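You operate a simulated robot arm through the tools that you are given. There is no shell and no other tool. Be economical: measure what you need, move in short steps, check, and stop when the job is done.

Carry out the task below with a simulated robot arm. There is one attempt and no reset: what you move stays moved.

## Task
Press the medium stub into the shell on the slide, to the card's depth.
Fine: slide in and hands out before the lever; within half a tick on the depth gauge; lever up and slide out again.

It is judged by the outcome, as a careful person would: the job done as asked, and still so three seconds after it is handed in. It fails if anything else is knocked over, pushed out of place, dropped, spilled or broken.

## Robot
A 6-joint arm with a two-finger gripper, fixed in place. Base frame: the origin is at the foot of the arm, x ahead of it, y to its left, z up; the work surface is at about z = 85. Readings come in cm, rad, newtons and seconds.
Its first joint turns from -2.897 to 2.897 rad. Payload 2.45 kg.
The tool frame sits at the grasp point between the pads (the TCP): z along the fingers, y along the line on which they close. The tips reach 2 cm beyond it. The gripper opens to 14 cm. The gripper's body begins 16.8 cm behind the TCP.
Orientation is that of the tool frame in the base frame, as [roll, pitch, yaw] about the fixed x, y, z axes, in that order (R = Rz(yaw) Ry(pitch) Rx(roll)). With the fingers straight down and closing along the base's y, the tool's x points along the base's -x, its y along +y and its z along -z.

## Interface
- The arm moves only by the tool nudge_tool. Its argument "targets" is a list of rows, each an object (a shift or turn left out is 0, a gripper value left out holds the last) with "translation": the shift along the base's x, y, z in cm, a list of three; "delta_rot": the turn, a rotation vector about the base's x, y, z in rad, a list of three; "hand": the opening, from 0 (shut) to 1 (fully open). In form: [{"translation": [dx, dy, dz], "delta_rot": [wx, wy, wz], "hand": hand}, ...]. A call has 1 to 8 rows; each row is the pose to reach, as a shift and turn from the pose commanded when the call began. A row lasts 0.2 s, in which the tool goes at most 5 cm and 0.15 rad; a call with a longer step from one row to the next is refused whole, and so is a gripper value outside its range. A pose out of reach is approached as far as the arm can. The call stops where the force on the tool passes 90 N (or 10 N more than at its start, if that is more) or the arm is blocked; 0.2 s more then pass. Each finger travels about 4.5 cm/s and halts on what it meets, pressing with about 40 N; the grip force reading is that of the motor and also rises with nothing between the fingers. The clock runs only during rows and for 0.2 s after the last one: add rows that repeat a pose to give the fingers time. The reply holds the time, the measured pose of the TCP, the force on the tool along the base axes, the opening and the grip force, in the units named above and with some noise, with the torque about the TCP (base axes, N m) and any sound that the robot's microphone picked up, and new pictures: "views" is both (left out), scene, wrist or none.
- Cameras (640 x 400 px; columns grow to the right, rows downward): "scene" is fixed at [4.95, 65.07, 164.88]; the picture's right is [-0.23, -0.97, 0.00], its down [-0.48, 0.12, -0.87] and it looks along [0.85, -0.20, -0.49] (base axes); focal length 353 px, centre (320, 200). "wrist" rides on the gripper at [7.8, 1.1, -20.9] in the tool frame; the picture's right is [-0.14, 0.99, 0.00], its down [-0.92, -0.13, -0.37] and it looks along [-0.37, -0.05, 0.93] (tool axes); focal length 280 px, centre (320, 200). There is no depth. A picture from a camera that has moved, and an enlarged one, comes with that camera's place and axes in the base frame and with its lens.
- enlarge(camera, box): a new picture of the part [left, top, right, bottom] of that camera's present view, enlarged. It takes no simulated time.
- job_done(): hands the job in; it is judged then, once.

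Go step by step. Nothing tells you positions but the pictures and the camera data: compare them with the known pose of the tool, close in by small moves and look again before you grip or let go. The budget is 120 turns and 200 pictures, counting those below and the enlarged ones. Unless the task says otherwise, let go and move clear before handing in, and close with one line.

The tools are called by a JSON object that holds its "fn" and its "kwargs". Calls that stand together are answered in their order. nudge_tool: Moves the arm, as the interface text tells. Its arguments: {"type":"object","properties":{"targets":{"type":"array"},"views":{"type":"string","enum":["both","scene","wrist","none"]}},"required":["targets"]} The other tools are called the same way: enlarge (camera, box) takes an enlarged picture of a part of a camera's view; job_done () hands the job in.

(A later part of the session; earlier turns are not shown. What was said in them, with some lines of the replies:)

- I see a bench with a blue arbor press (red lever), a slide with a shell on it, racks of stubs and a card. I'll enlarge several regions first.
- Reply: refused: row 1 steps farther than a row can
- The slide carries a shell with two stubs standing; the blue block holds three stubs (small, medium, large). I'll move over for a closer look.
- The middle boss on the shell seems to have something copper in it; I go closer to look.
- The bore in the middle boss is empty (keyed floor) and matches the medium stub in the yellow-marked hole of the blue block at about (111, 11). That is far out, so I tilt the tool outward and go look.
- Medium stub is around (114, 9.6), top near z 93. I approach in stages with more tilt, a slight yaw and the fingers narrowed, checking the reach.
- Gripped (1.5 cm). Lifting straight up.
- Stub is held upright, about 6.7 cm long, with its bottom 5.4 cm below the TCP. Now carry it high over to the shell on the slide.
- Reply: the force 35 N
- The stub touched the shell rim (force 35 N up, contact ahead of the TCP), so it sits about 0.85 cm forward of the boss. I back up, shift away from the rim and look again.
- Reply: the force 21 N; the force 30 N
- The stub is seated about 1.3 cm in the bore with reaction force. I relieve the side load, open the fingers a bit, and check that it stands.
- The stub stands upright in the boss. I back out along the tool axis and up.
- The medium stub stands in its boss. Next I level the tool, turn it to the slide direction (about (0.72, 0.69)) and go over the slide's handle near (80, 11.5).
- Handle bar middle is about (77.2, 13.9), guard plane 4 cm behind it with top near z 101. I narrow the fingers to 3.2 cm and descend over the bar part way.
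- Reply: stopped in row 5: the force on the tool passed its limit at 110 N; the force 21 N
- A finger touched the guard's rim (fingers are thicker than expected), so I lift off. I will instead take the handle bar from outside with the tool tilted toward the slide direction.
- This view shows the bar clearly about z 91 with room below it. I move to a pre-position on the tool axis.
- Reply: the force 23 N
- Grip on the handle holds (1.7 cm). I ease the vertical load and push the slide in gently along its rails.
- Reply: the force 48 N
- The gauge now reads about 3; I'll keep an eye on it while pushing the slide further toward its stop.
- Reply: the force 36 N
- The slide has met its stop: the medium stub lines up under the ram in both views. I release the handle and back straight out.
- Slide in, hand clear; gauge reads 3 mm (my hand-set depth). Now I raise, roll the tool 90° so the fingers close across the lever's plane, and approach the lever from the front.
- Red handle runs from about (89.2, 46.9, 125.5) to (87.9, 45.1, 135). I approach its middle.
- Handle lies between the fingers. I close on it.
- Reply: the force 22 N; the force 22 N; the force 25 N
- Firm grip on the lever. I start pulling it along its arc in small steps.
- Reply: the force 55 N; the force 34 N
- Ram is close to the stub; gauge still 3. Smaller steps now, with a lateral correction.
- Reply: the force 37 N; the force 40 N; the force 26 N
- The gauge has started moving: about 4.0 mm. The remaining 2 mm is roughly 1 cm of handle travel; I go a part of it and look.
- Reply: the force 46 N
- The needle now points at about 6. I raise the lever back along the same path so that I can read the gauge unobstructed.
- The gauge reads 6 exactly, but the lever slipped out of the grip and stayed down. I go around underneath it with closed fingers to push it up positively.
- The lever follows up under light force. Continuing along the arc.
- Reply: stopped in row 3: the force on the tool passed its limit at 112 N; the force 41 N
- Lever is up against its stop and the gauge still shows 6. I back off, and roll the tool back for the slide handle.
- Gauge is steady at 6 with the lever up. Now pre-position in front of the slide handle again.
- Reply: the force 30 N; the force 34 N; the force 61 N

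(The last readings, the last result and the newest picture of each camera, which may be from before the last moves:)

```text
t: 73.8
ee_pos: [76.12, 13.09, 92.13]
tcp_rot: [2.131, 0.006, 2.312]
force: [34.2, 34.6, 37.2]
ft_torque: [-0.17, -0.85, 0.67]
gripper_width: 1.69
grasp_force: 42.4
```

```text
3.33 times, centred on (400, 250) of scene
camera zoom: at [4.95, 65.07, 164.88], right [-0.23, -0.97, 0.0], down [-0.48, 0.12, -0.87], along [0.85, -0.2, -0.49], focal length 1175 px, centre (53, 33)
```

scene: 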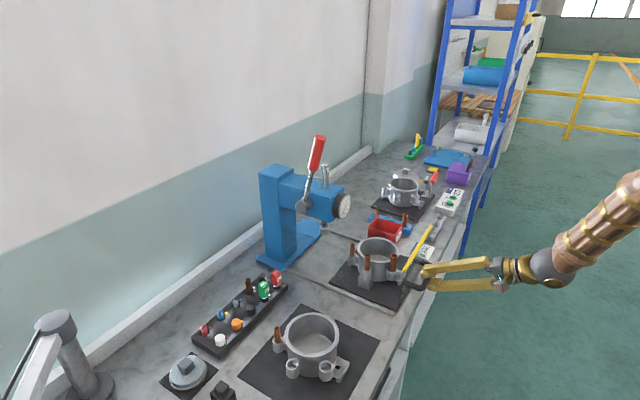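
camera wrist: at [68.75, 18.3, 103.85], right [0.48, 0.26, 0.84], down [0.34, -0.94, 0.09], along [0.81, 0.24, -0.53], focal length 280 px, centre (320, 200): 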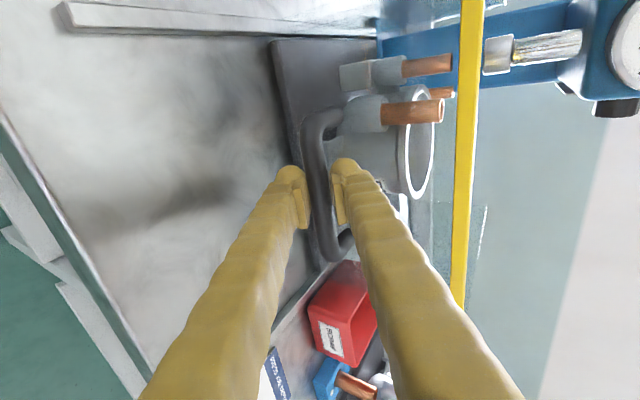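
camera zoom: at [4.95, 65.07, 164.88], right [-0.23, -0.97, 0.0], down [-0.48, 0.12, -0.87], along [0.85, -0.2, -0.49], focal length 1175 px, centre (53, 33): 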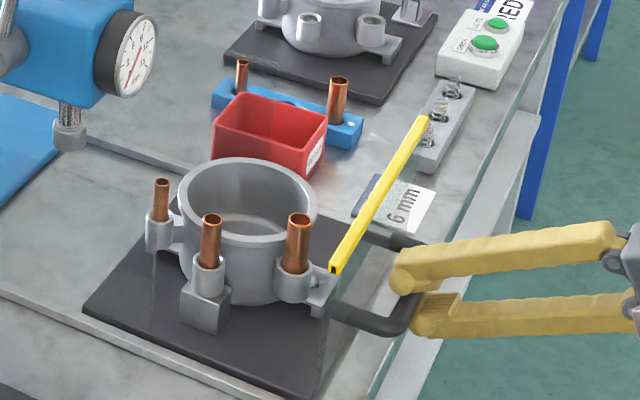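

The slide is out at its stop. I release the handle and retreat.

{"fn": "nudge_tool", "kwargs": {"targets": [{"translation": [0.2, 0.2, 0]}, {"translation": [0.2, 0.2, -0.1], "hand": 0.15}, {"translation": [0.2, 0.2, -0.1], "hand": 0.26}, {"translation": [0.2, 0.2, -0.1], "hand": 0.26}, {"translation": [-1.7, -1.6, 1.4], "hand": 0.26}, {"translation": [-4.7, -4.4, 3.5], "hand": 0.26}, {"translation": [-7.8, -7.4, 6], "hand": 0.26}, {"translation": [-10.5, -10, 9], "hand": 0.26}], "views": "both"}}

{"fn": "enlarge", "kwargs": {"camera": "scene", "box": [250, 120, 450, 310]}}

{"fn": "enlarge", "kwargs": {"camera": "scene", "box": [340, 230, 440, 300]}}

```text
t: 75.5
ee_pos: [65.63, 3.09, 101.22]
tcp_rot: [2.135, 0.005, 2.311]
force: [0.5, -0.5, -0.4]
ft_torque: [0.0, -0.02, -0.04]
gripper_width: 3.64
grasp_force: 0.0
camera wrist: at [47.66, -2.71, 113.16], right [0.48, 0.26, 0.84], down [0.34, -0.94, 0.09], along [0.81, 0.24, -0.54], focal length 280 px, centre (320, 200)
```

scene: 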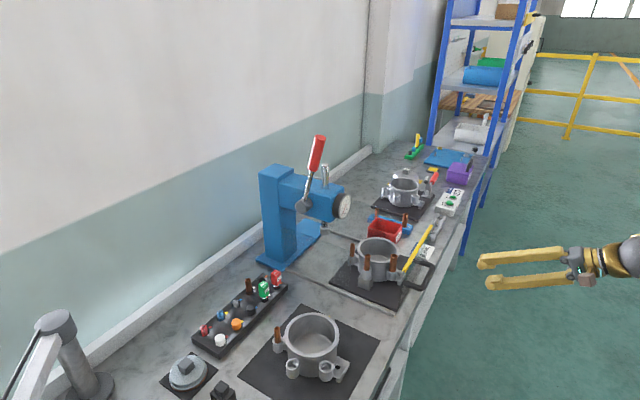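
wrist: 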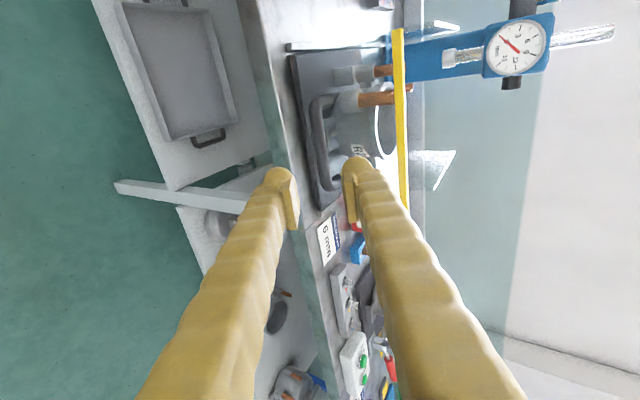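

```text
2.11 times, centred on (350, 215) of scene
camera zoom: at [4.95, 65.07, 164.88], right [-0.23, -0.97, 0.0], down [-0.48, 0.12, -0.87], along [0.85, -0.2, -0.49], focal length 742 px, centre (257, 168)
```

zoom: 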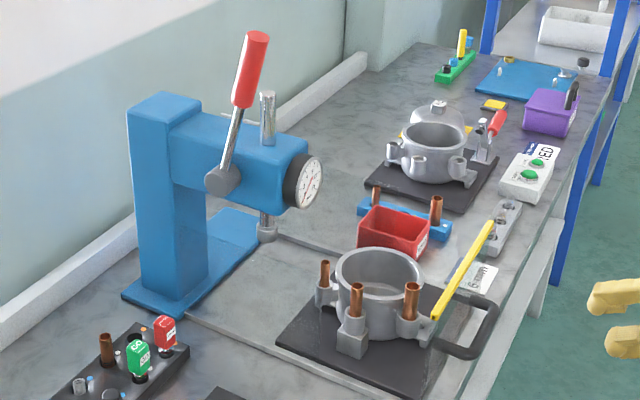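

```text
5.71 times, centred on (390, 265) of scene
camera zoom: at [4.95, 65.07, 164.88], right [-0.23, -0.97, 0.0], down [-0.48, 0.12, -0.87], along [0.85, -0.2, -0.49], focal length 2015 px, centre (-80, -171)
```

zoom: 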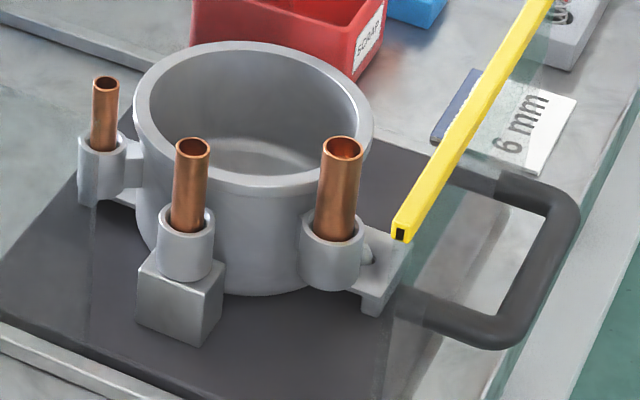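

The stub is pressed, the lever is up, the slide is out at its start position and the hand is clear. I'm handing it in.

{"fn": "job_done", "kwargs": {}}

```text
The job is handed in.
```

I pressed the medium stub into the shell on the slide, and the gauge read 6 mm, as the card asks. The lever is back up, the slide is back out, and the gripper is clear.
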